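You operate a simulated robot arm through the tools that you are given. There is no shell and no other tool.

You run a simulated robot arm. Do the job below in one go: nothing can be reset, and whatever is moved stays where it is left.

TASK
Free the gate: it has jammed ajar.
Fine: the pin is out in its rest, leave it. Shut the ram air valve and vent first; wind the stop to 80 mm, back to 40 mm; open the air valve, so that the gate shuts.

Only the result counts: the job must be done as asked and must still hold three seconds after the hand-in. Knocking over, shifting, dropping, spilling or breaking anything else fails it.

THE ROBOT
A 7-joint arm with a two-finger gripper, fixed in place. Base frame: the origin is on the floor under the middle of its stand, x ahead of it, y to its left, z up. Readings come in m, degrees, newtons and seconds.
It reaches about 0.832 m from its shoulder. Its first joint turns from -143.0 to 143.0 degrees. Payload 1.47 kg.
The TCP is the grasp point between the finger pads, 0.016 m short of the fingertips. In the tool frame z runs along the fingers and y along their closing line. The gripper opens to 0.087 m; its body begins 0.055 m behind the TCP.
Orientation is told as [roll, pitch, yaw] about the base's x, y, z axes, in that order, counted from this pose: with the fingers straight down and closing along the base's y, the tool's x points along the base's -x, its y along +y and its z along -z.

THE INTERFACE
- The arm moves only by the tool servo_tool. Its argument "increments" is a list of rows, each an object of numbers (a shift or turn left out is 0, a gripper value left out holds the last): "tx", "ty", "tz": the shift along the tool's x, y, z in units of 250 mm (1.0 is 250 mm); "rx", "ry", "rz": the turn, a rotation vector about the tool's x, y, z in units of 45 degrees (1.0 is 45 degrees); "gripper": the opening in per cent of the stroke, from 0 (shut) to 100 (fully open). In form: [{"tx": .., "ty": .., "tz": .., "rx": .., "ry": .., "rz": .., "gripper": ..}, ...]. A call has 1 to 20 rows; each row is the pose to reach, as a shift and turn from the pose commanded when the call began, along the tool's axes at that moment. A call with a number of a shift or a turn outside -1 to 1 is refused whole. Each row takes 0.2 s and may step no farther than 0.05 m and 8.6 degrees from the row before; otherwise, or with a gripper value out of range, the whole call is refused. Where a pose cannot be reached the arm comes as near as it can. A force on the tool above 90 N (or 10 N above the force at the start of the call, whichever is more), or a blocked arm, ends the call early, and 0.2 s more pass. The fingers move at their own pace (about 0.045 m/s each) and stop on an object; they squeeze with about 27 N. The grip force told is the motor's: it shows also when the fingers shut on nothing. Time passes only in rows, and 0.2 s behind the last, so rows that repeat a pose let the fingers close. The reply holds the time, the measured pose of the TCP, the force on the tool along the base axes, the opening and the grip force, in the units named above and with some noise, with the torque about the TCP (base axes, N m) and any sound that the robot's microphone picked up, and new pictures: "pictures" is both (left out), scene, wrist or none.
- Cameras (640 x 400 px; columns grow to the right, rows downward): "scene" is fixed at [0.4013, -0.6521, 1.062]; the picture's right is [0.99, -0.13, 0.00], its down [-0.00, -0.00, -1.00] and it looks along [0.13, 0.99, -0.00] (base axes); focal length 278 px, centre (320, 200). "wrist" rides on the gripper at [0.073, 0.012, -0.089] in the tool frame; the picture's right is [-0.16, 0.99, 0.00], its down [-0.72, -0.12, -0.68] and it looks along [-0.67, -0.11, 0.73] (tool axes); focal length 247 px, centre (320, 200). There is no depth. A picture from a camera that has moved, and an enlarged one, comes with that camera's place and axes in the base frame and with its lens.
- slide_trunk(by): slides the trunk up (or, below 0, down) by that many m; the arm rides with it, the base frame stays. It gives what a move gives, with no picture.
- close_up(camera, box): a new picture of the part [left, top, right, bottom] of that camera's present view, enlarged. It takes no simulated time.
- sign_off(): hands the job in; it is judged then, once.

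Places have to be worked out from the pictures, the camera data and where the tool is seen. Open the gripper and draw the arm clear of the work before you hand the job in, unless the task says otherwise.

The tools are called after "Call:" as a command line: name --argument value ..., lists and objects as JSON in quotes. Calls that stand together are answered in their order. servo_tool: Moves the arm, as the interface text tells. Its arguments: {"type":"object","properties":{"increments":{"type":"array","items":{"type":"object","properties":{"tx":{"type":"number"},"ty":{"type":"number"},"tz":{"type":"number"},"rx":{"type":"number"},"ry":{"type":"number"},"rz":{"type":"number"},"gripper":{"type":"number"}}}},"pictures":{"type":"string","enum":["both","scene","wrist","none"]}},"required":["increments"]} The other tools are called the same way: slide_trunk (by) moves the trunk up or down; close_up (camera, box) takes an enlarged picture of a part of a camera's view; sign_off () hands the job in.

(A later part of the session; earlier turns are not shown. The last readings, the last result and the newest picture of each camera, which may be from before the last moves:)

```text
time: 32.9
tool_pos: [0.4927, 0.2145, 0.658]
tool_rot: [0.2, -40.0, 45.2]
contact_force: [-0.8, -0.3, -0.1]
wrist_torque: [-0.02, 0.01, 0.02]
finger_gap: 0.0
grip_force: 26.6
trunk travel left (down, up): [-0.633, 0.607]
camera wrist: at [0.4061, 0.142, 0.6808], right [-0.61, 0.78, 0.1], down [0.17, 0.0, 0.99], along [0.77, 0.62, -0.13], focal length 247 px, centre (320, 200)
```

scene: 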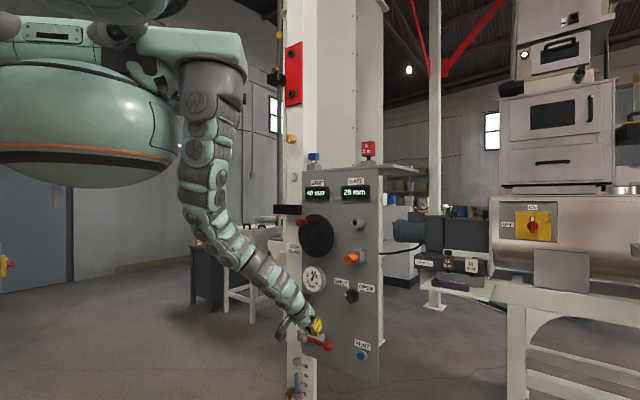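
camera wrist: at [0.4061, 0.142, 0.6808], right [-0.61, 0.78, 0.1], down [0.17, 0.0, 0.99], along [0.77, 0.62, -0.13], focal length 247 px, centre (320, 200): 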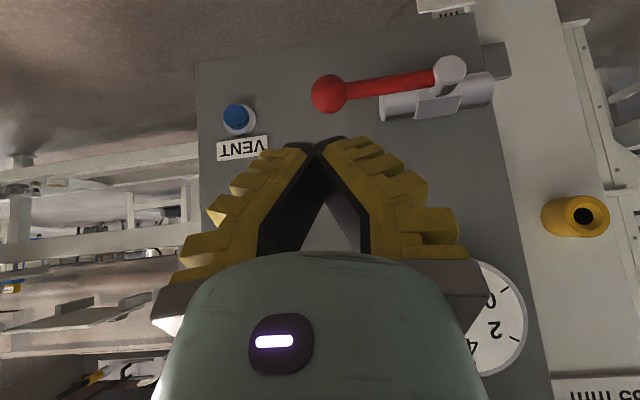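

This pose is clean: the arm is well stretched and the camera sees lever, vent and gauge square-on. Ball at u=0.191, z=0.563; pivot at u=0.091, z=0.564; depth v≈0.587. I now move over the lever near the ball, ~3 cm above it.

Call:
servo_tool --increments '[{"tx": -0.063, "ty": 0.025, "tz": 0.101}, {"tx": -0.125, "ty": 0.05, "tz": 0.203}, {"tx": -0.188, "ty": 0.075, "tz": 0.304}, {"tx": -0.188, "ty": 0.075, "tz": 0.304}]'

Call:
close_up --camera "scene" --box '[280, 310, 380, 390]'

```text
time: 33.9
tool_pos: [0.5257, 0.2846, 0.6414]
tool_rot: [0.2, -39.3, 44.8]
contact_force: [-0.7, 0.1, -1.1]
wrist_torque: [0.02, -0.01, 0.01]
finger_gap: 0.0
grip_force: 27.0
out of reach, approached as far as the arm can: row 3, 4
trunk travel left (down, up): [-0.633, 0.607]
camera wrist: at [0.439, 0.2127, 0.6643], right [-0.61, 0.78, 0.1], down [0.17, 0.01, 0.98], along [0.77, 0.62, -0.14], focal length 247 px, centre (320, 200)
```

scene: 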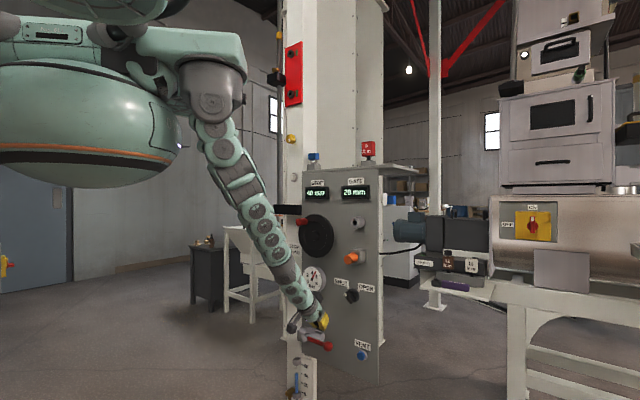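
wrist: 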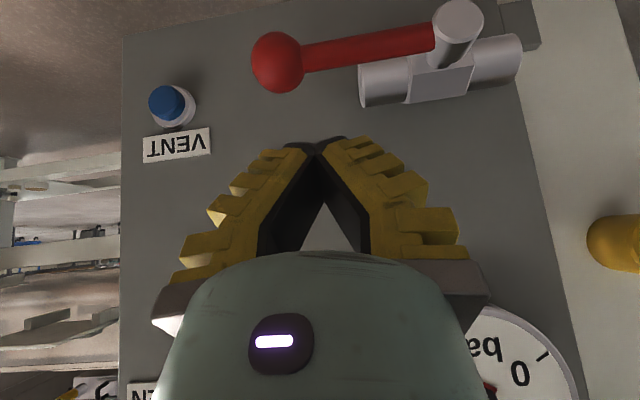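

```text
5.00 times, centred on (330, 350) of scene
camera zoom: at [0.4013, -0.6521, 1.062], right [0.99, -0.13, 0.0], down [0.0, 0.0, -1.0], along [0.13, 0.99, 0.0], focal length 1391 px, centre (270, -550)
```

zoom: 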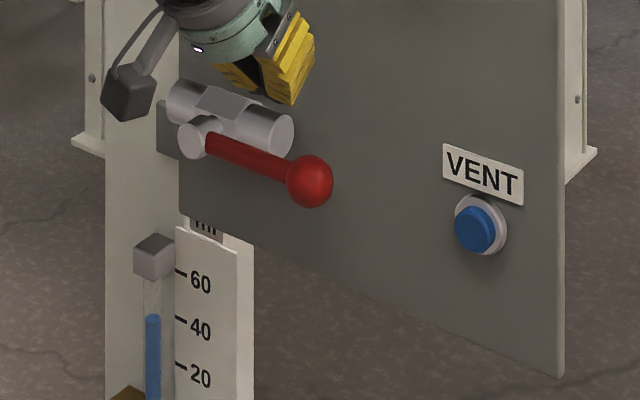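

The arm is now fully stretched (just short of the rod plane). I back off 8 cm, lower the trunk 11 cm, then approach again.

Call:
servo_tool --increments '[{"tx": 0.06, "tz": -0.1}, {"tx": 0.1, "tz": -0.2}, {"tx": 0.1, "tz": -0.3}, {"tx": 0.1, "tz": -0.35}]' --pictures "none"

Call:
slide_trunk --by -0.1

```text
time: 34.9
tool_pos: [0.4835, 0.2412, 0.6771]
tool_rot: [0.1, -40.0, 45.1]
contact_force: [0.5, 0.1, -0.5]
wrist_torque: [-0.01, -0.01, -0.05]
finger_gap: 0.0
grip_force: 27.3
out of reach, approached as far as the arm can: row 3, 4
trunk travel left (down, up): [-0.633, 0.607]
```

```text
time: 36.2
tool_pos: [0.4826, 0.241, 0.5766]
tool_rot: [0.0, -39.8, 45.1]
contact_force: [-0.2, 0.0, -0.2]
wrist_torque: [0.04, 0.01, 0.02]
finger_gap: 0.0
grip_force: 27.5
trunk travel left (down, up): [-0.533, 0.707]
```

Trunk at −0.49, hand at z=0.577, 12 cm off the panel. I raise it to z≈0.635 while easing in, with small steps, checking it stays on track.

Call:
servo_tool --increments '[{"tx": -0.075, "ty": -0.007, "tz": -0.014}, {"tx": -0.148, "ty": -0.014, "tz": -0.027}, {"tx": -0.222, "ty": -0.021, "tz": -0.04}, {"tx": -0.296, "ty": -0.028, "tz": -0.054}, {"tx": -0.296, "ty": -0.028, "tz": -0.054}]'

```text
time: 37.4
tool_pos: [0.5224, 0.2696, 0.6349]
tool_rot: [0.1, -39.8, 45.1]
contact_force: [0.3, 0.1, -0.3]
wrist_torque: [-0.02, -0.02, -0.01]
finger_gap: 0.0
grip_force: 27.2
trunk travel left (down, up): [-0.533, 0.707]
camera wrist: at [0.4351, 0.1974, 0.6566], right [-0.61, 0.78, 0.1], down [0.17, 0.0, 0.99], along [0.77, 0.62, -0.13], focal length 247 px, centre (320, 200)
```

scene: 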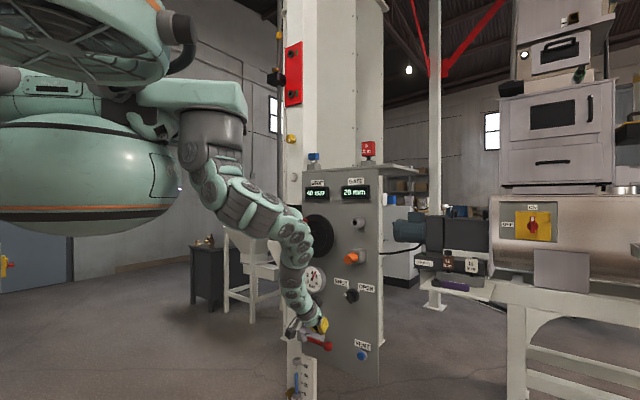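
wrist: 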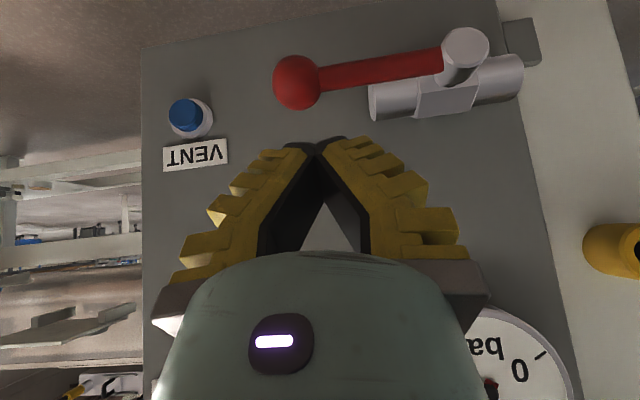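

On track exactly; the elbow is now bent forward but still clear of the wheel. I advance to the rod plane and come down to z≈0.61, just above the ball.

Call:
servo_tool --increments '[{"tx": -0.01, "tz": 0.06}, {"tx": -0.019, "tz": 0.12}, {"tx": -0.006, "tz": 0.135}, {"tx": -0.006, "tz": 0.135}]'

Call:
close_up --camera "scene" --box '[280, 310, 380, 390]'

Call:
close_up --camera "wrist" --box '[220, 0, 480, 170]'

```text
time: 38.4
tool_pos: [0.5389, 0.2852, 0.6113]
tool_rot: [0.0, -39.8, 45.0]
contact_force: [-1.0, -0.1, 0.1]
wrist_torque: [-0.01, 0.0, 0.01]
finger_gap: 0.0
grip_force: 27.9
trunk travel left (down, up): [-0.533, 0.707]
camera wrist: at [0.4519, 0.2139, 0.6319], right [-0.61, 0.78, 0.1], down [0.17, 0.0, 0.99], along [0.77, 0.62, -0.13], focal length 247 px, centre (320, 200)
```

scene: 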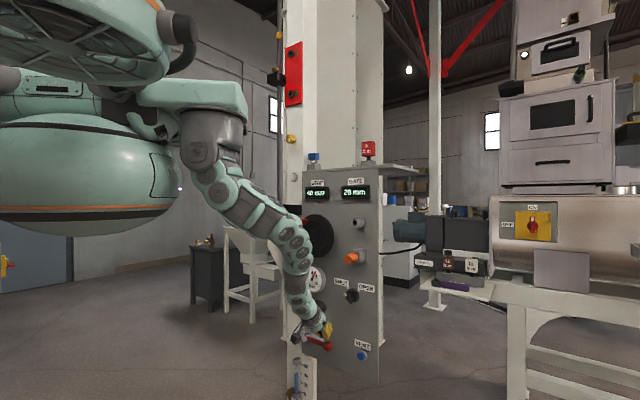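
wrist: 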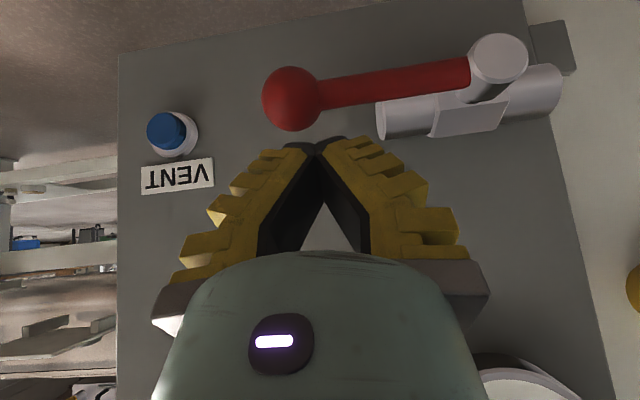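

```text
5.00 times, centred on (330, 350) of scene
camera zoom: at [0.4013, -0.6521, 1.062], right [0.99, -0.13, 0.0], down [0.0, 0.0, -1.0], along [0.13, 0.99, 0.0], focal length 1391 px, centre (270, -550)
```

zoom: 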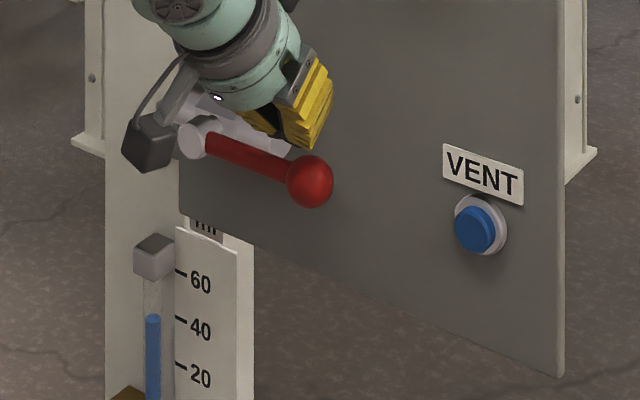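

```text
2.35 times, centred on (350, 85) of wrist
camera zoom: at [0.4519, 0.2139, 0.6319], right [-0.61, 0.78, 0.1], down [0.17, 0.0, 0.99], along [0.77, 0.62, -0.13], focal length 581 px, centre (249, 471)
```

zoom: 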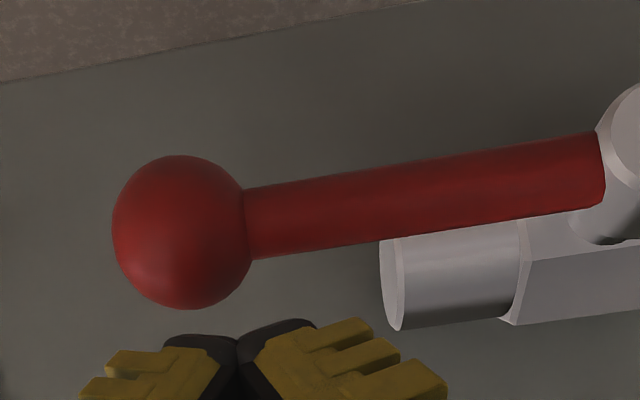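

The fingertips are just above the ball. I press down in 4 mm steps for 2 cm and watch the force.

Call:
servo_tool --increments '[{"tx": 0.0103, "tz": 0.0122}, {"tx": 0.0206, "tz": 0.0245}, {"tx": 0.0309, "tz": 0.0368}, {"tx": 0.0411, "tz": 0.049}, {"tx": 0.0514, "tz": 0.0613}]'

Call:
close_up --camera "scene" --box '[280, 310, 380, 390]'

```text
time: 39.6
tool_pos: [0.5398, 0.2873, 0.5919]
tool_rot: [0.0, -40.0, 45.1]
contact_force: [-3.7, -3.5, 13.8]
wrist_torque: [-0.04, 0.02, -0.17]
finger_gap: 0.0
grip_force: 26.8
trunk travel left (down, up): [-0.533, 0.707]
camera wrist: at [0.4529, 0.2146, 0.6125], right [-0.61, 0.78, 0.1], down [0.16, 0.0, 0.99], along [0.77, 0.62, -0.13], focal length 247 px, centre (320, 200)
```

scene: 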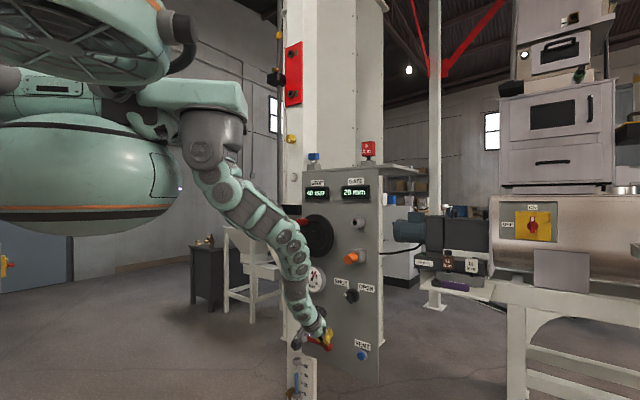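
wrist: 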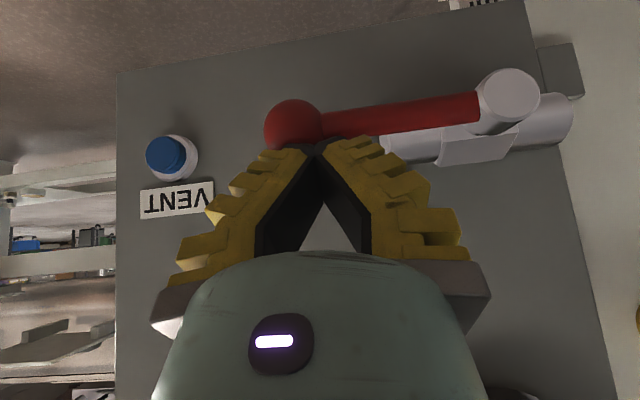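

```text
5.00 times, centred on (330, 350) of scene
camera zoom: at [0.4013, -0.6521, 1.062], right [0.99, -0.13, 0.0], down [0.0, 0.0, -1.0], along [0.13, 0.99, 0.0], focal length 1391 px, centre (270, -550)
```

zoom: 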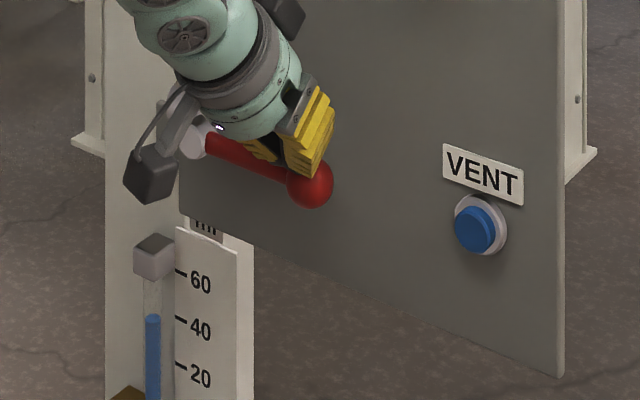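

Contact now: 14 N upward on the tool and the ball barely moved. I press 6 mm more to see whether it yields or the force climbs.

Call:
servo_tool --increments '[{"tx": 0.0051, "tz": 0.0061}, {"tx": 0.0103, "tz": 0.0122}, {"tx": 0.0154, "tz": 0.0184}]' --pictures "none"

Call:
close_up --camera "scene" --box '[280, 310, 380, 390]'

```text
time: 40.4
tool_pos: [0.5437, 0.2847, 0.5846]
tool_rot: [-0.4, -40.1, 45.4]
contact_force: [-10.9, -11.8, 49.5]
wrist_torque: [-0.58, -0.13, -0.39]
finger_gap: 0.0087
grip_force: 27.3
trunk travel left (down, up): [-0.533, 0.707]
```

```text
5.00 times, centred on (330, 350) of scene
camera zoom: at [0.4013, -0.6521, 1.062], right [0.99, -0.13, 0.0], down [0.0, 0.0, -1.0], along [0.13, 0.99, 0.0], focal length 1391 px, centre (270, -550)
```

zoom: 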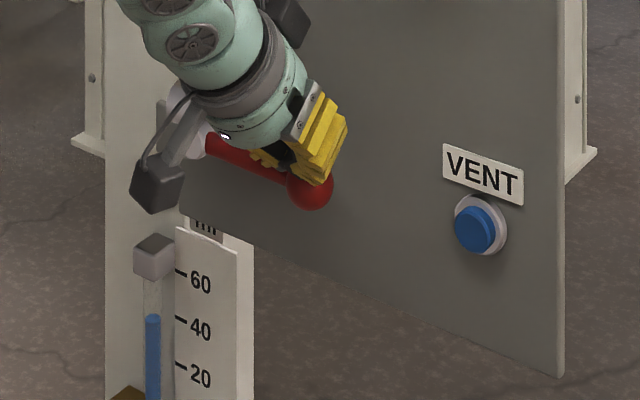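

The force jumps to 50 N with no motion: the lever is against its stop downward, so it must turn upward. I release upward, back off, and lower the trunk 5 cm to come in from below.

Call:
servo_tool --increments '[{"tx": -0.039, "tz": -0.046, "gripper": 0}, {"tx": -0.09, "tz": -0.108}, {"tx": 0.02, "tz": -0.18}, {"tx": 0.125, "tz": -0.27}, {"tx": 0.125, "tz": -0.27}]' --pictures "none"

Call:
slide_trunk --by -0.05

```text
time: 41.6
tool_pos: [0.5069, 0.2582, 0.614]
tool_rot: [0.3, -40.0, 45.0]
contact_force: [-0.9, 0.3, 0.3]
wrist_torque: [-0.02, -0.02, -0.05]
finger_gap: 0.0
grip_force: 27.2
out of reach, approached as far as the arm can: row 4, 5
trunk travel left (down, up): [-0.533, 0.707]
```

```text
time: 42.5
tool_pos: [0.5101, 0.2564, 0.5651]
tool_rot: [0.0, -39.9, 45.1]
contact_force: [0.1, 0.8, 0.4]
wrist_torque: [0.03, 0.02, 0.02]
finger_gap: 0.0
grip_force: 27.0
trunk travel left (down, up): [-0.483, 0.757]
```

Now at v=0.542, z=0.565, just in front of the ball with no contact. I go straight down to z≈0.52 and slightly left, below the rod.

Call:
servo_tool --increments '[{"tx": 0.039, "ty": 0.0, "tz": 0.046}, {"tx": 0.077, "ty": 0.02, "tz": 0.092}, {"tx": 0.116, "ty": 0.058, "tz": 0.138}, {"tx": 0.116, "ty": 0.058, "tz": 0.138}]'

Call:
close_up --camera "scene" --box '[280, 310, 380, 390]'

```text
time: 43.5
tool_pos: [0.4994, 0.2661, 0.5209]
tool_rot: [0.1, -40.1, 45.0]
contact_force: [0.1, 0.0, -0.2]
wrist_torque: [0.01, 0.06, -0.01]
finger_gap: 0.0003
grip_force: 27.2
trunk travel left (down, up): [-0.483, 0.757]
camera wrist: at [0.4119, 0.1942, 0.5418], right [-0.61, 0.78, 0.1], down [0.17, 0.0, 0.99], along [0.77, 0.62, -0.13], focal length 247 px, centre (320, 200)
```

scene: 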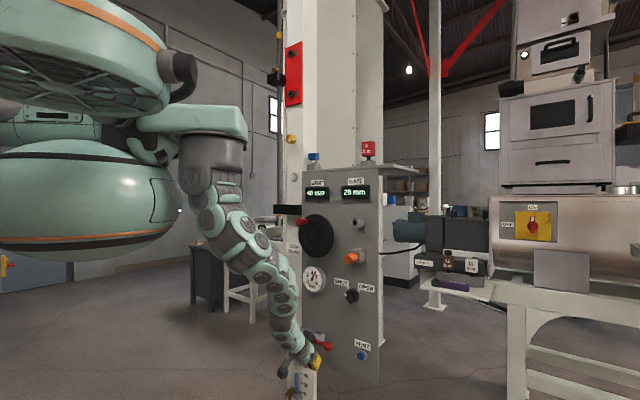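
wrist: 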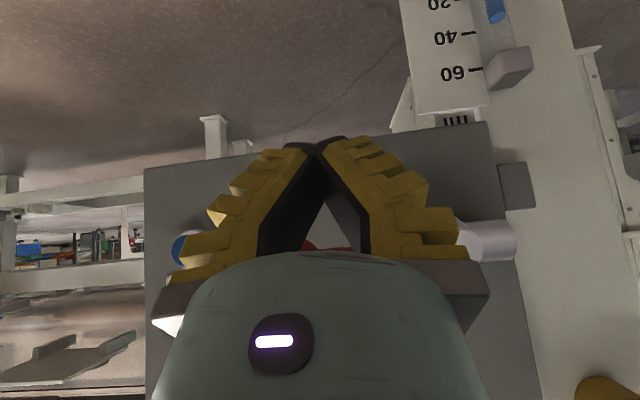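

```text
5.00 times, centred on (330, 350) of scene
camera zoom: at [0.4013, -0.6521, 1.062], right [0.99, -0.13, 0.0], down [0.0, 0.0, -1.0], along [0.13, 0.99, 0.0], focal length 1391 px, centre (270, -550)
```

zoom: 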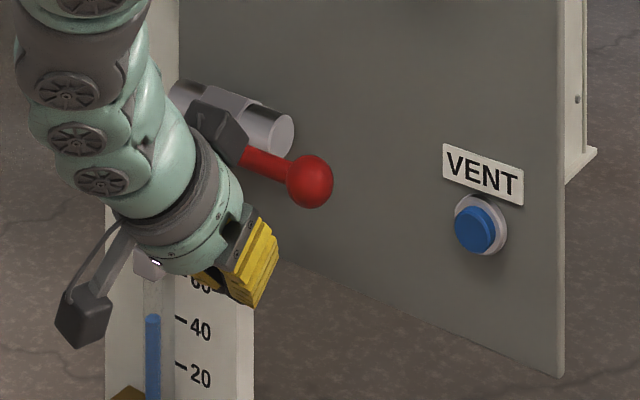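

The hand is below the rod now. I slide forward ~3.4 cm so the tips pass under the rod.

Call:
servo_tool --increments '[{"tx": -0.052, "tz": 0.044}, {"tx": -0.104, "tz": 0.0875}, {"tx": -0.104, "tz": 0.0875}]'

Call:
close_up --camera "scene" --box '[280, 310, 380, 390]'

```text
time: 44.3
tool_pos: [0.5215, 0.2904, 0.5182]
tool_rot: [0.1, -39.9, 45.1]
contact_force: [0.6, -0.2, -0.6]
wrist_torque: [0.02, 0.01, 0.03]
finger_gap: 0.0
grip_force: 27.2
trunk travel left (down, up): [-0.483, 0.757]
camera wrist: at [0.4353, 0.2187, 0.5416], right [-0.61, 0.78, 0.1], down [0.17, 0.0, 0.99], along [0.77, 0.62, -0.13], focal length 247 px, centre (320, 200)
```

scene: 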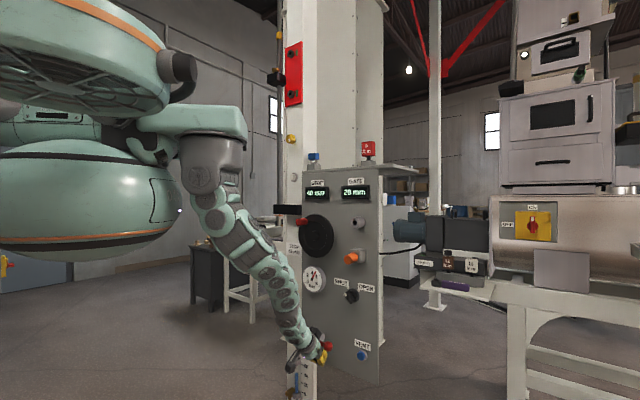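
wrist: 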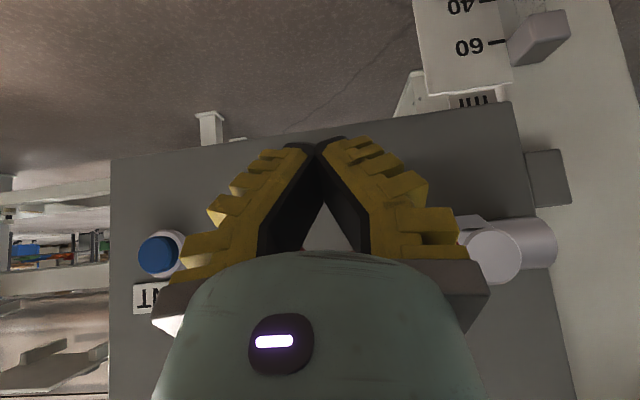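

```text
5.00 times, centred on (330, 350) of scene
camera zoom: at [0.4013, -0.6521, 1.062], right [0.99, -0.13, 0.0], down [0.0, 0.0, -1.0], along [0.13, 0.99, 0.0], focal length 1391 px, centre (270, -550)
```

zoom: 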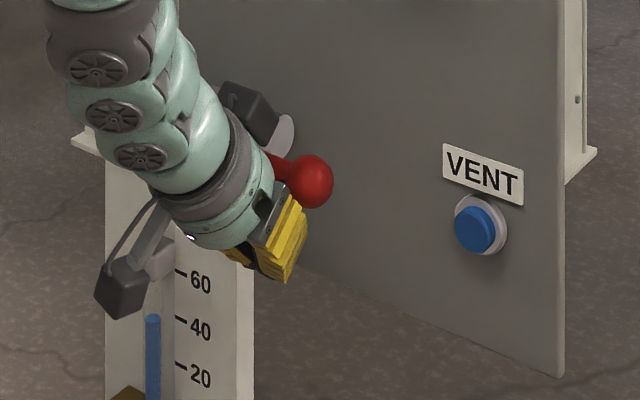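

No contact yet. I lift under the rod along its arc up to about 20° and read the force.

Call:
servo_tool --increments '[{"tx": -0.026, "ty": -0.009, "tz": -0.031}, {"tx": -0.051, "ty": -0.018, "tz": -0.061}, {"tx": -0.072, "ty": -0.03, "tz": -0.086}, {"tx": -0.093, "ty": -0.04, "tz": -0.111}, {"tx": -0.112, "ty": -0.041, "tz": -0.133}, {"tx": -0.13, "ty": -0.042, "tz": -0.155}]'

Call:
close_up --camera "scene" --box '[280, 310, 380, 390]'

```text
time: 45.7
tool_pos: [0.5308, 0.2818, 0.5716]
tool_rot: [0.0, -39.9, 45.1]
contact_force: [0.4, -0.2, -0.2]
wrist_torque: [-0.02, 0.01, 0.05]
finger_gap: 0.0003
grip_force: 26.5
trunk travel left (down, up): [-0.483, 0.757]
camera wrist: at [0.4432, 0.211, 0.5934], right [-0.61, 0.78, 0.1], down [0.16, 0.0, 0.99], along [0.77, 0.62, -0.13], focal length 247 px, centre (320, 200)
```

scene: 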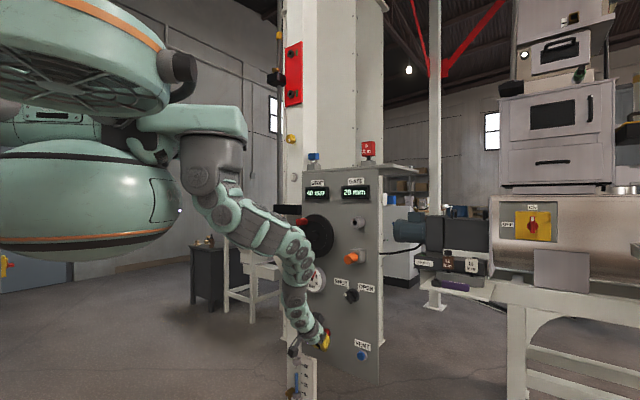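
wrist: 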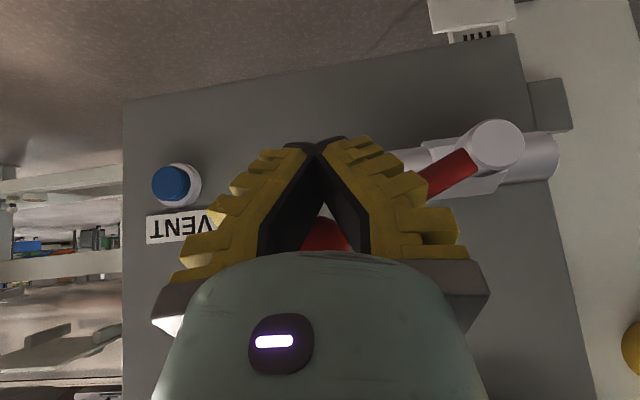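

```text
5.00 times, centred on (330, 350) of scene
camera zoom: at [0.4013, -0.6521, 1.062], right [0.99, -0.13, 0.0], down [0.0, 0.0, -1.0], along [0.13, 0.99, 0.0], focal length 1391 px, centre (270, -550)
```

zoom: 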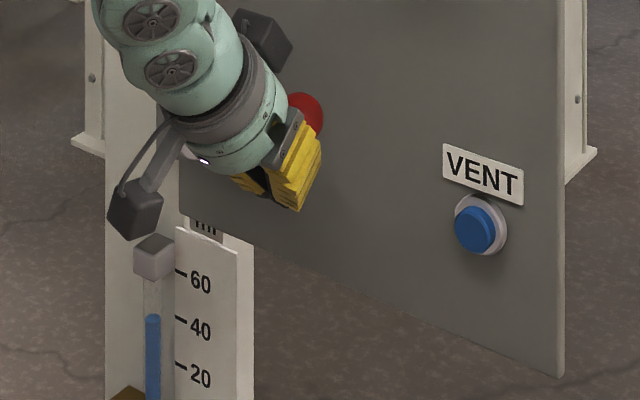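

The lever swings up freely (about 25–30° now, force near zero). To keep the elbow away from the wheel I lift the next 3 cm with the trunk.

Call:
slide_trunk --by 0.03

Call:
close_up --camera "scene" --box '[260, 230, 380, 390]'

Call:
close_up --camera "wrist" --box '[200, 0, 600, 250]'

```text
time: 46.5
tool_pos: [0.5288, 0.2828, 0.6008]
tool_rot: [0.2, -39.9, 45.0]
contact_force: [-3.6, -0.8, -1.4]
wrist_torque: [-0.02, -0.06, 0.05]
finger_gap: 0.0001
grip_force: 27.2
trunk travel left (down, up): [-0.513, 0.727]
```

```text
2.50 times, centred on (320, 310) of scene
camera zoom: at [0.4013, -0.6521, 1.062], right [0.99, -0.13, 0.0], down [0.0, 0.0, -1.0], along [0.13, 0.99, 0.0], focal length 695 px, centre (320, -75)
```

zoom: 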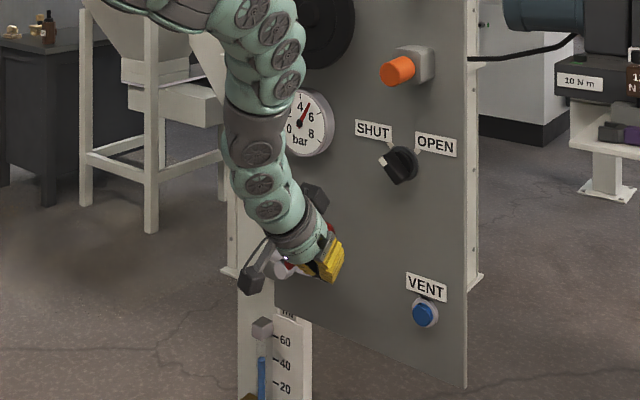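

```text
1.60 times, centred on (400, 125) of wrist
camera zoom: at [0.4413, 0.2108, 0.6228], right [-0.61, 0.78, 0.1], down [0.17, 0.0, 0.99], along [0.77, 0.62, -0.13], focal length 395 px, centre (192, 320)
```

zoom: 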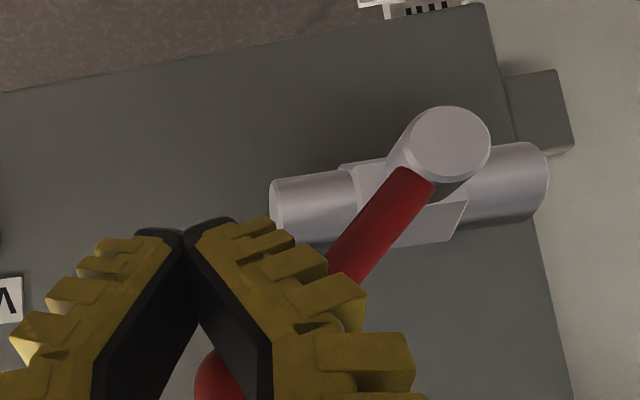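

Lever at roughly 45°. I continue the arc, now turning the push leftward, to about 80°.

Call:
servo_tool --increments '[{"tx": -0.017, "ty": 0.021, "tz": -0.02}, {"tx": -0.033, "ty": 0.042, "tz": -0.04}, {"tx": -0.049, "ty": 0.061, "tz": -0.058}, {"tx": -0.064, "ty": 0.08, "tz": -0.076}, {"tx": -0.072, "ty": 0.104, "tz": -0.086}, {"tx": -0.08, "ty": 0.127, "tz": -0.096}, {"tx": -0.084, "ty": 0.154, "tz": -0.1}, {"tx": -0.087, "ty": 0.18, "tz": -0.104}]'

Call:
close_up --camera "scene" --box '[260, 230, 380, 390]'

```text
time: 48.3
tool_pos: [0.4996, 0.3156, 0.6308]
tool_rot: [0.2, -39.9, 45.1]
contact_force: [-3.5, -4.0, 1.2]
wrist_torque: [0.08, -0.03, 0.13]
finger_gap: 0.0
grip_force: 27.0
out of reach, approached as far as the arm can: row 6, 7, 8
trunk travel left (down, up): [-0.513, 0.727]
camera wrist: at [0.4112, 0.2436, 0.6531], right [-0.61, 0.78, 0.1], down [0.17, 0.0, 0.99], along [0.77, 0.62, -0.13], focal length 247 px, centre (320, 200)
```

scene: 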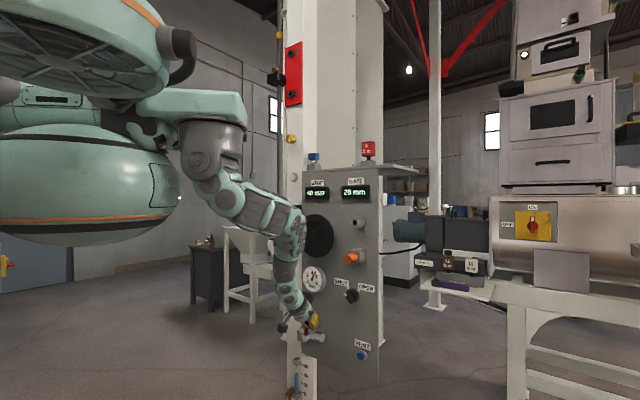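
wrist: 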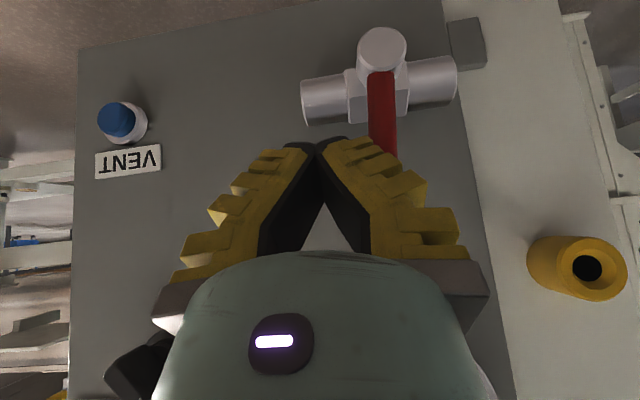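

```text
2.50 times, centred on (320, 310) of scene
camera zoom: at [0.4013, -0.6521, 1.062], right [0.99, -0.13, 0.0], down [0.0, 0.0, -1.0], along [0.13, 0.99, 0.0], focal length 695 px, centre (320, -75)
```

zoom: 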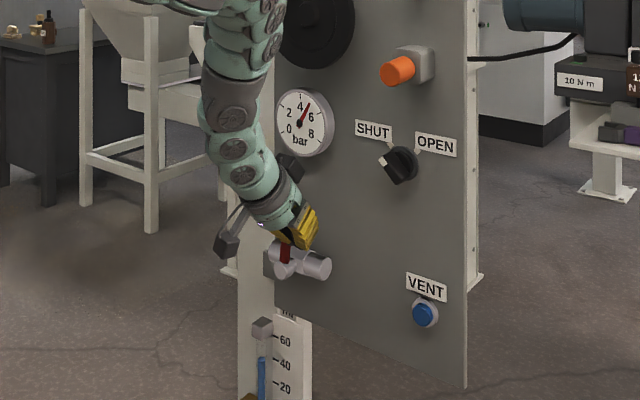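

The lever is at about 84° now. I push ~1.6 cm further left in small steps until its stop.

Call:
servo_tool --increments '[{"ty": 0.02}, {"ty": 0.04}, {"ty": 0.055}, {"ty": 0.065}]'

Call:
close_up --camera "wrist" --box '[280, 0, 520, 160]'

```text
time: 49.3
tool_pos: [0.494, 0.3219, 0.6321]
tool_rot: [-0.4, -39.8, 45.0]
contact_force: [9.1, -16.6, -3.4]
wrist_torque: [0.03, 0.02, -0.07]
finger_gap: 0.0
grip_force: 27.3
trunk travel left (down, up): [-0.513, 0.727]
camera wrist: at [0.4045, 0.2508, 0.6532], right [-0.61, 0.79, 0.1], down [0.16, 0.01, 0.99], along [0.78, 0.62, -0.13], focal length 247 px, centre (320, 200)
```

scene: 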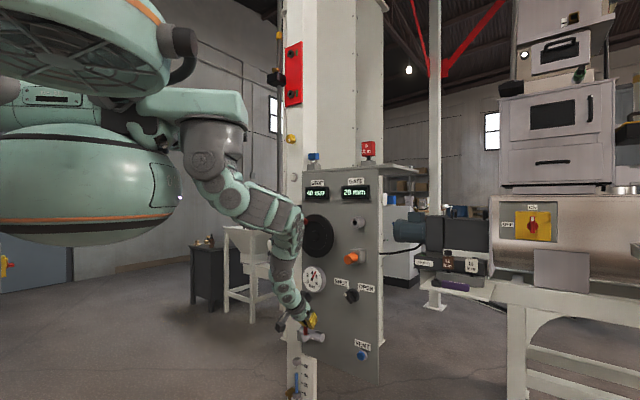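
wrist: 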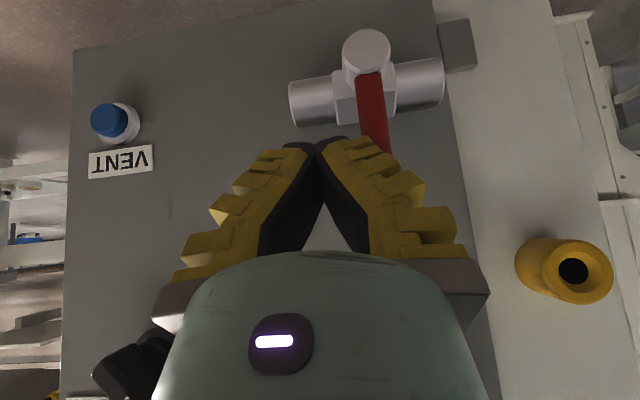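

```text
2.50 times, centred on (400, 80) of wrist
camera zoom: at [0.4045, 0.2508, 0.6532], right [-0.61, 0.79, 0.1], down [0.16, 0.01, 0.99], along [0.78, 0.62, -0.13], focal length 617 px, centre (120, 500)
```

zoom: 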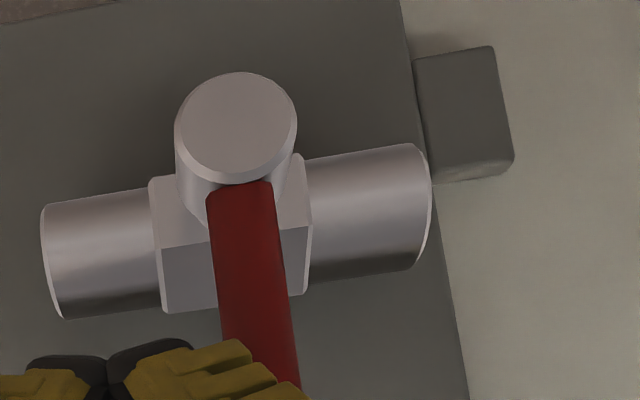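

The lever stands square across its body and the stop pushed back with ~18 N: the air valve is shut. Now I step right off the lever, back out a little, and travel right toward the VENT button.

Call:
servo_tool --increments '[{"ty": -0.093}, {"tx": 0.064, "ty": -0.2, "tz": -0.022}, {"tx": 0.128, "ty": -0.313, "tz": -0.045}, {"tx": 0.145, "ty": -0.436, "tz": -0.025}, {"tx": 0.162, "ty": -0.56, "tz": -0.005}, {"tx": 0.18, "ty": -0.683, "tz": 0.016}, {"tx": 0.18, "ty": -0.683, "tz": 0.016}]'

Call:
close_up --camera "scene" --box '[260, 230, 380, 390]'

```text
time: 50.9
tool_pos: [0.5861, 0.187, 0.5998]
tool_rot: [0.2, -39.9, 45.1]
contact_force: [-0.8, 0.1, -0.3]
wrist_torque: [-0.02, -0.02, 0.04]
finger_gap: 0.0002
grip_force: 27.1
out of reach, approached as far as the arm can: row 2, 3
trunk travel left (down, up): [-0.513, 0.727]
camera wrist: at [0.4989, 0.114, 0.621], right [-0.62, 0.78, 0.1], down [0.17, 0.0, 0.99], along [0.77, 0.62, -0.13], focal length 247 px, centre (320, 200)
```

scene: 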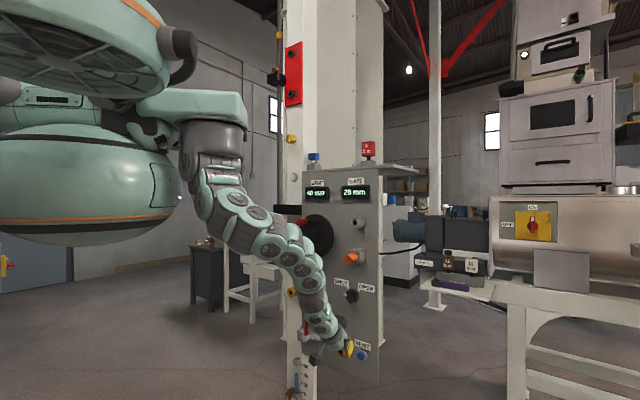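
wrist: 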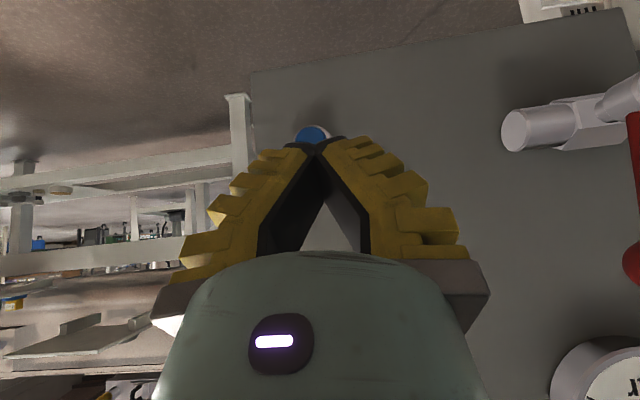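

```text
2.50 times, centred on (320, 310) of scene
camera zoom: at [0.4013, -0.6521, 1.062], right [0.99, -0.13, 0.0], down [0.0, 0.0, -1.0], along [0.13, 0.99, 0.0], focal length 695 px, centre (320, -75)
```

zoom: 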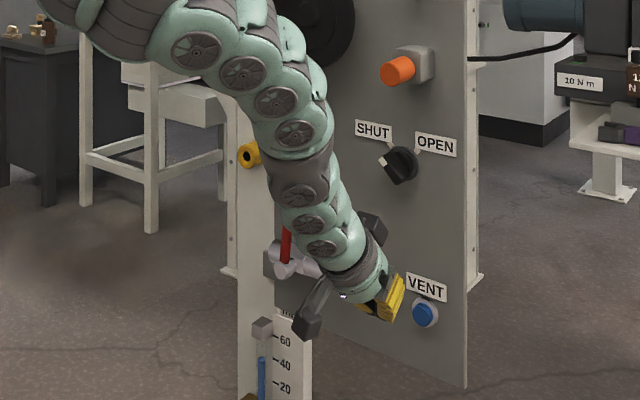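

I'm now in front of VENT (button at u≈0.293, z≈0.551), with the hand about 5 cm above it. I lower the trunk 5 cm.

Call:
slide_trunk --by -0.05

```text
time: 51.8
tool_pos: [0.5857, 0.1847, 0.5487]
tool_rot: [0.2, -40.0, 45.1]
contact_force: [0.3, 0.5, -0.3]
wrist_torque: [0.01, 0.05, 0.0]
finger_gap: 0.0002
grip_force: 26.9
trunk travel left (down, up): [-0.463, 0.777]
```

Now forward ~4.5 cm toward the button, aligning u to 0.293.

Call:
servo_tool --increments '[{"tx": -0.05, "ty": -0.02, "tz": 0.035}, {"tx": -0.1, "ty": -0.038, "tz": 0.07}, {"tx": -0.13, "ty": -0.038, "tz": 0.092}, {"tx": -0.147, "ty": -0.038, "tz": 0.105}]'

Call:
close_up --camera "scene" --box '[300, 310, 400, 390]'

Call:
close_up --camera "wrist" --box '[240, 60, 400, 180]'

```text
time: 52.8
tool_pos: [0.6245, 0.2118, 0.5538]
tool_rot: [0.1, -39.9, 45.0]
contact_force: [0.0, 0.3, -0.2]
wrist_torque: [-0.04, 0.01, 0.03]
finger_gap: 0.0
grip_force: 27.2
trunk travel left (down, up): [-0.463, 0.777]
camera wrist: at [0.5374, 0.1394, 0.5748], right [-0.61, 0.78, 0.1], down [0.17, 0.0, 0.99], along [0.77, 0.62, -0.13], focal length 247 px, centre (320, 200)
```

scene: 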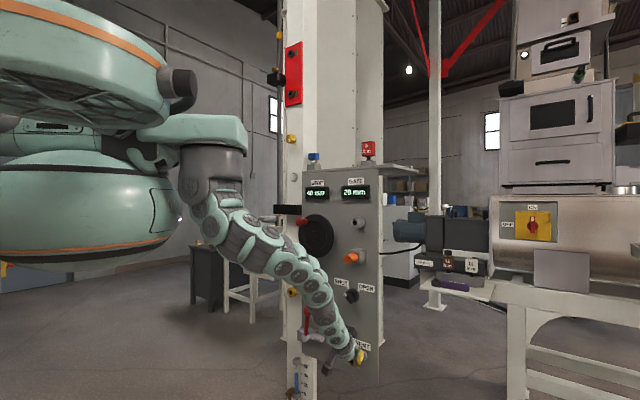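
wrist: 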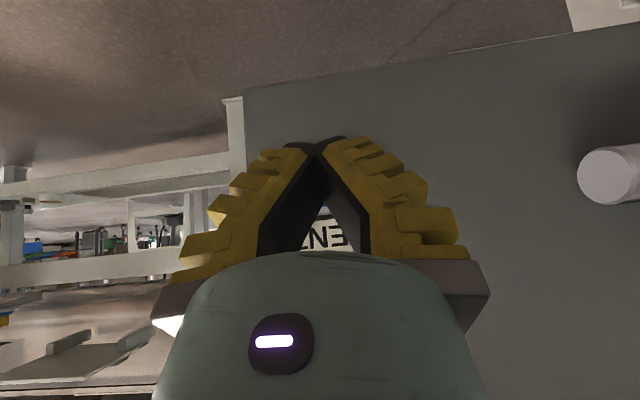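

```text
5.00 times, centred on (350, 350) of scene
camera zoom: at [0.4013, -0.6521, 1.062], right [0.99, -0.13, 0.0], down [0.0, 0.0, -1.0], along [0.13, 0.99, 0.0], focal length 1391 px, centre (170, -550)
```

zoom: 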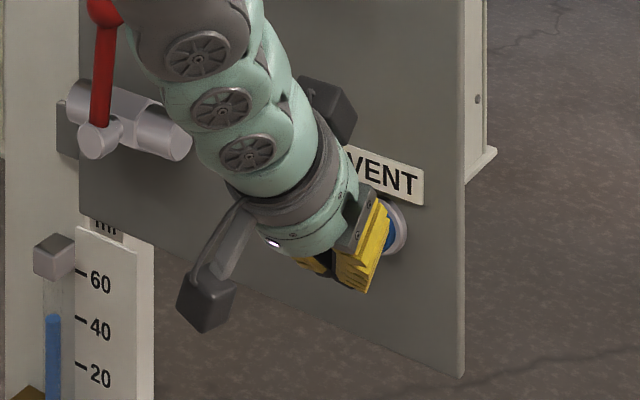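

```text
3.33 times, centred on (320, 120) of wrist
camera zoom: at [0.5374, 0.1394, 0.5748], right [-0.61, 0.78, 0.1], down [0.17, 0.0, 0.99], along [0.77, 0.62, -0.13], focal length 823 px, centre (320, 467)
```

zoom: 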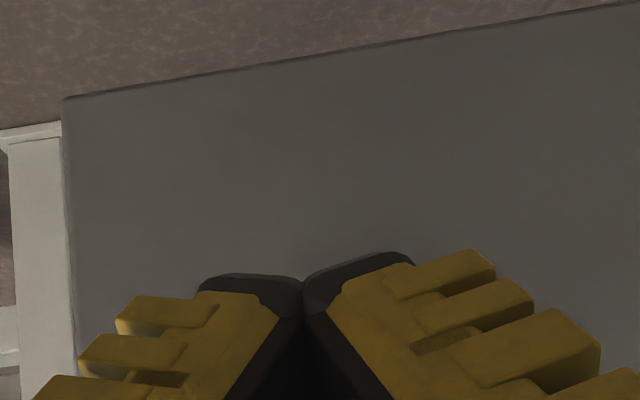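

Fingertips are right in front of the button. I press forward in 3 mm steps for 12 mm.

Call:
servo_tool --increments '[{"tx": -0.0092, "tz": 0.0077}, {"tx": -0.0184, "tz": 0.0154}, {"tx": -0.0276, "tz": 0.0231}, {"tx": -0.0368, "tz": 0.0308}]' --pictures "scene"

Call:
close_up --camera "scene" --box '[270, 250, 390, 390]'

```text
time: 53.8
tool_pos: [0.6328, 0.2202, 0.5529]
tool_rot: [-0.1, -40.0, 45.1]
contact_force: [-0.6, 0.0, 0.1]
wrist_torque: [0.01, 0.02, 0.04]
finger_gap: 0.0002
grip_force: 26.9
trunk travel left (down, up): [-0.463, 0.777]
```

scene: 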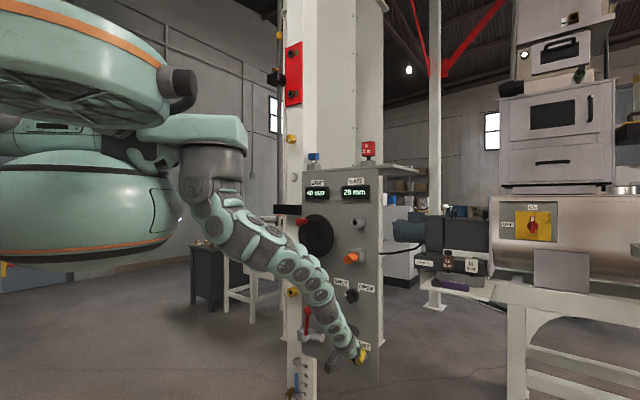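

```text
2.86 times, centred on (330, 320) of scene
camera zoom: at [0.4013, -0.6521, 1.062], right [0.99, -0.13, 0.0], down [0.0, 0.0, -1.0], along [0.13, 0.99, 0.0], focal length 795 px, centre (291, -143)
```

zoom: 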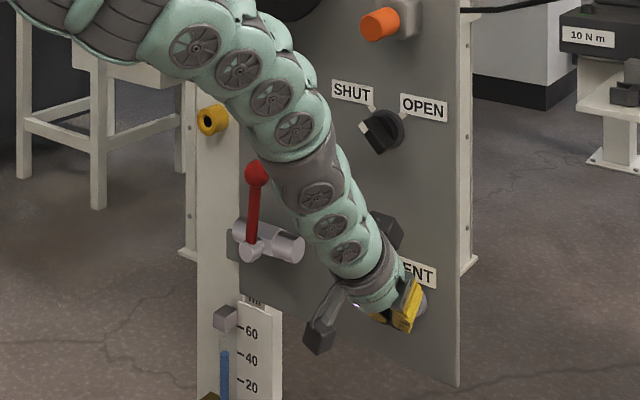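

No contact yet at v=0.603. I keep pressing in 2.5 mm steps, watching force and torque.

Call:
servo_tool --increments '[{"tx": -0.0077, "tz": 0.0064}, {"tx": -0.0153, "tz": 0.0129}, {"tx": -0.023, "tz": 0.0193}]' --pictures "wrist"

Call:
close_up --camera "scene" --box '[320, 310, 400, 370]'

```text
time: 54.6
tool_pos: [0.6385, 0.2248, 0.5536]
tool_rot: [0.2, -39.9, 45.0]
contact_force: [-0.2, -0.4, 0.1]
wrist_torque: [0.03, -0.05, 0.01]
finger_gap: 0.0056
grip_force: 28.8
trunk travel left (down, up): [-0.463, 0.777]
camera wrist: at [0.5509, 0.1527, 0.5748], right [-0.61, 0.78, 0.1], down [0.17, 0.0, 0.99], along [0.77, 0.62, -0.13], focal length 247 px, centre (320, 200)
```

wrist: 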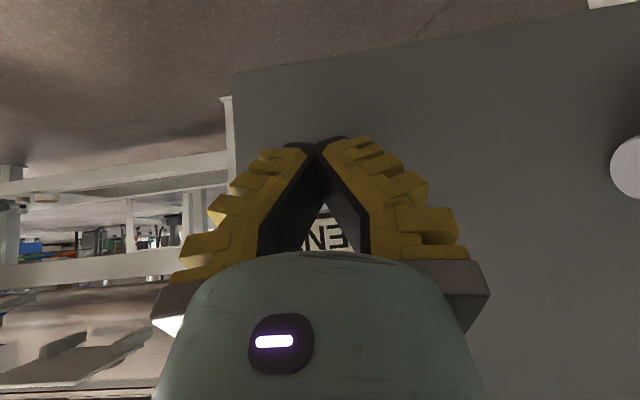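

```text
6.67 times, centred on (360, 340) of scene
camera zoom: at [0.4013, -0.6521, 1.062], right [0.99, -0.13, 0.0], down [0.0, 0.0, -1.0], along [0.13, 0.99, 0.0], focal length 1854 px, centre (53, -733)
```

zoom: 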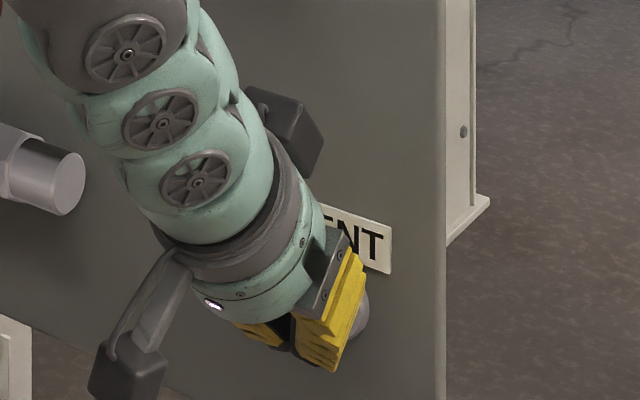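

Still no force but the fingers read a 5.6 mm gap, perhaps brushing the button. I press another 5 mm.

Call:
servo_tool --increments '[{"tx": -0.0077, "tz": 0.0064, "gripper": 0}, {"tx": -0.0153, "tz": 0.0129}, {"tx": -0.0153, "tz": 0.0129}]' --pictures "none"

Call:
close_up --camera "scene" --box '[320, 310, 400, 370]'

Call:
close_up --camera "scene" --box '[280, 250, 360, 310]'

```text
time: 55.4
tool_pos: [0.6418, 0.2284, 0.5521]
tool_rot: [0.1, -40.0, 45.0]
contact_force: [-2.9, -2.7, 1.1]
wrist_torque: [0.04, -0.02, 0.03]
finger_gap: 0.0062
grip_force: 28.5
trunk travel left (down, up): [-0.463, 0.777]
heard: click
```

```text
6.67 times, centred on (360, 340) of scene
camera zoom: at [0.4013, -0.6521, 1.062], right [0.99, -0.13, 0.0], down [0.0, 0.0, -1.0], along [0.13, 0.99, 0.0], focal length 1854 px, centre (53, -733)
```

zoom: 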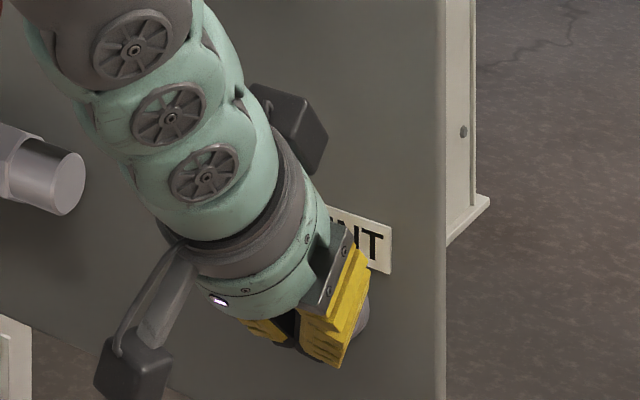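

```text
6.67 times, centred on (320, 280) of scene
camera zoom: at [0.4013, -0.6521, 1.062], right [0.99, -0.13, 0.0], down [0.0, 0.0, -1.0], along [0.13, 0.99, 0.0], focal length 1854 px, centre (320, -333)
```

zoom: 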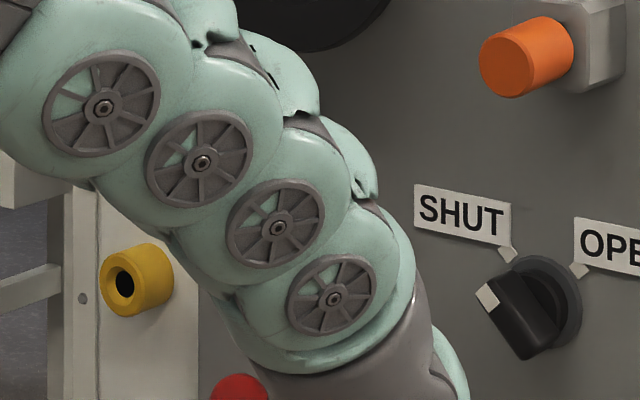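

A click was heard with ~4 N on the tips: VENT is pressed. I hold it for 4 s so the ram pressure can bleed off.

Call:
servo_tool --increments '[{"tx": -0.003, "tz": 0.0026}, {"tx": -0.003, "tz": 0.0026}, {"tx": -0.003, "tz": 0.0026}, {"tx": -0.003, "tz": 0.0026}, {"tx": -0.003, "tz": 0.0026}, {"tx": -0.003, "tz": 0.0026}, {"tx": -0.003, "tz": 0.0026}, {"tx": -0.003, "tz": 0.0026}, {"tx": -0.003, "tz": 0.0026}, {"tx": -0.003, "tz": 0.0026}, {"tx": -0.003, "tz": 0.0026}, {"tx": -0.003, "tz": 0.0026}, {"tx": -0.003, "tz": 0.0026}, {"tx": -0.003, "tz": 0.0026}, {"tx": -0.003, "tz": 0.0026}, {"tx": -0.003, "tz": 0.0026}, {"tx": -0.003, "tz": 0.0026}, {"tx": -0.003, "tz": 0.0026}, {"tx": -0.003, "tz": 0.0026}, {"tx": -0.003, "tz": 0.0026}]' --pictures "none"

```text
time: 59.6
tool_pos: [0.6409, 0.2286, 0.5516]
tool_rot: [0.1, -39.8, 45.0]
contact_force: [-2.4, -3.0, -0.9]
wrist_torque: [-0.03, -0.02, 0.0]
finger_gap: 0.006
grip_force: 27.7
trunk travel left (down, up): [-0.463, 0.777]
```

Now I back away from the button and check the gauge.

Call:
servo_tool --increments '[{"tx": 0.06, "tz": -0.05}, {"tx": 0.13, "tz": -0.11}, {"tx": 0.19, "tz": -0.16}, {"tx": 0.19, "tz": -0.16, "ty": -0.1}, {"tx": 0.19, "tz": -0.16, "ty": -0.1}]'

Call:
close_up --camera "scene" --box '[280, 250, 360, 310]'

```text
time: 60.8
tool_pos: [0.6158, 0.1681, 0.5529]
tool_rot: [0.1, -39.9, 45.0]
contact_force: [0.4, 0.4, -0.1]
wrist_torque: [-0.01, 0.0, -0.06]
finger_gap: 0.0
grip_force: 28.0
trunk travel left (down, up): [-0.463, 0.777]
camera wrist: at [0.5286, 0.0958, 0.575], right [-0.61, 0.78, 0.1], down [0.17, 0.0, 0.99], along [0.77, 0.62, -0.13], focal length 247 px, centre (320, 200)
```

scene: 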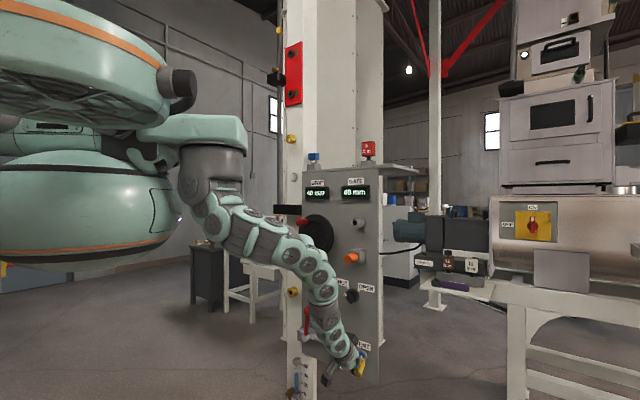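
wrist: 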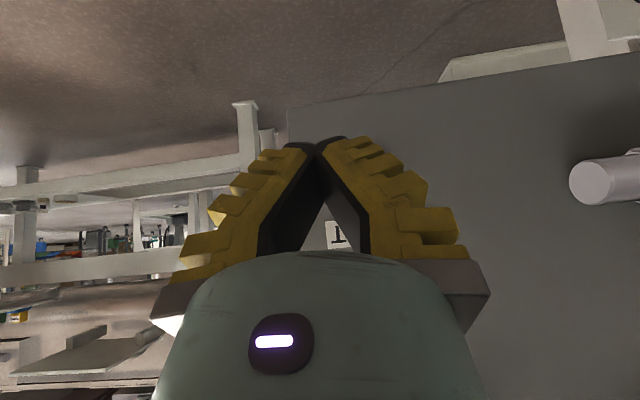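

```text
6.67 times, centred on (320, 280) of scene
camera zoom: at [0.4013, -0.6521, 1.062], right [0.99, -0.13, 0.0], down [0.0, 0.0, -1.0], along [0.13, 0.99, 0.0], focal length 1854 px, centre (320, -333)
```

zoom: 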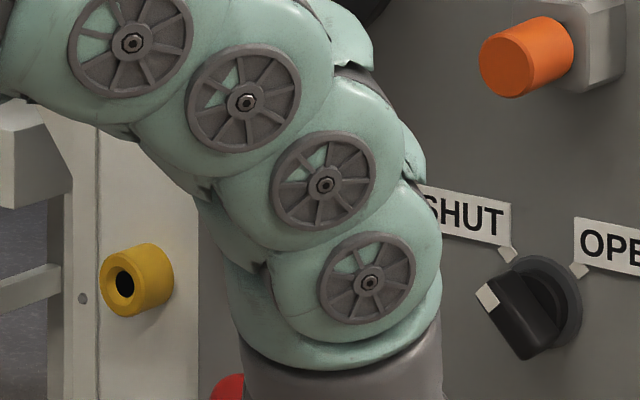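

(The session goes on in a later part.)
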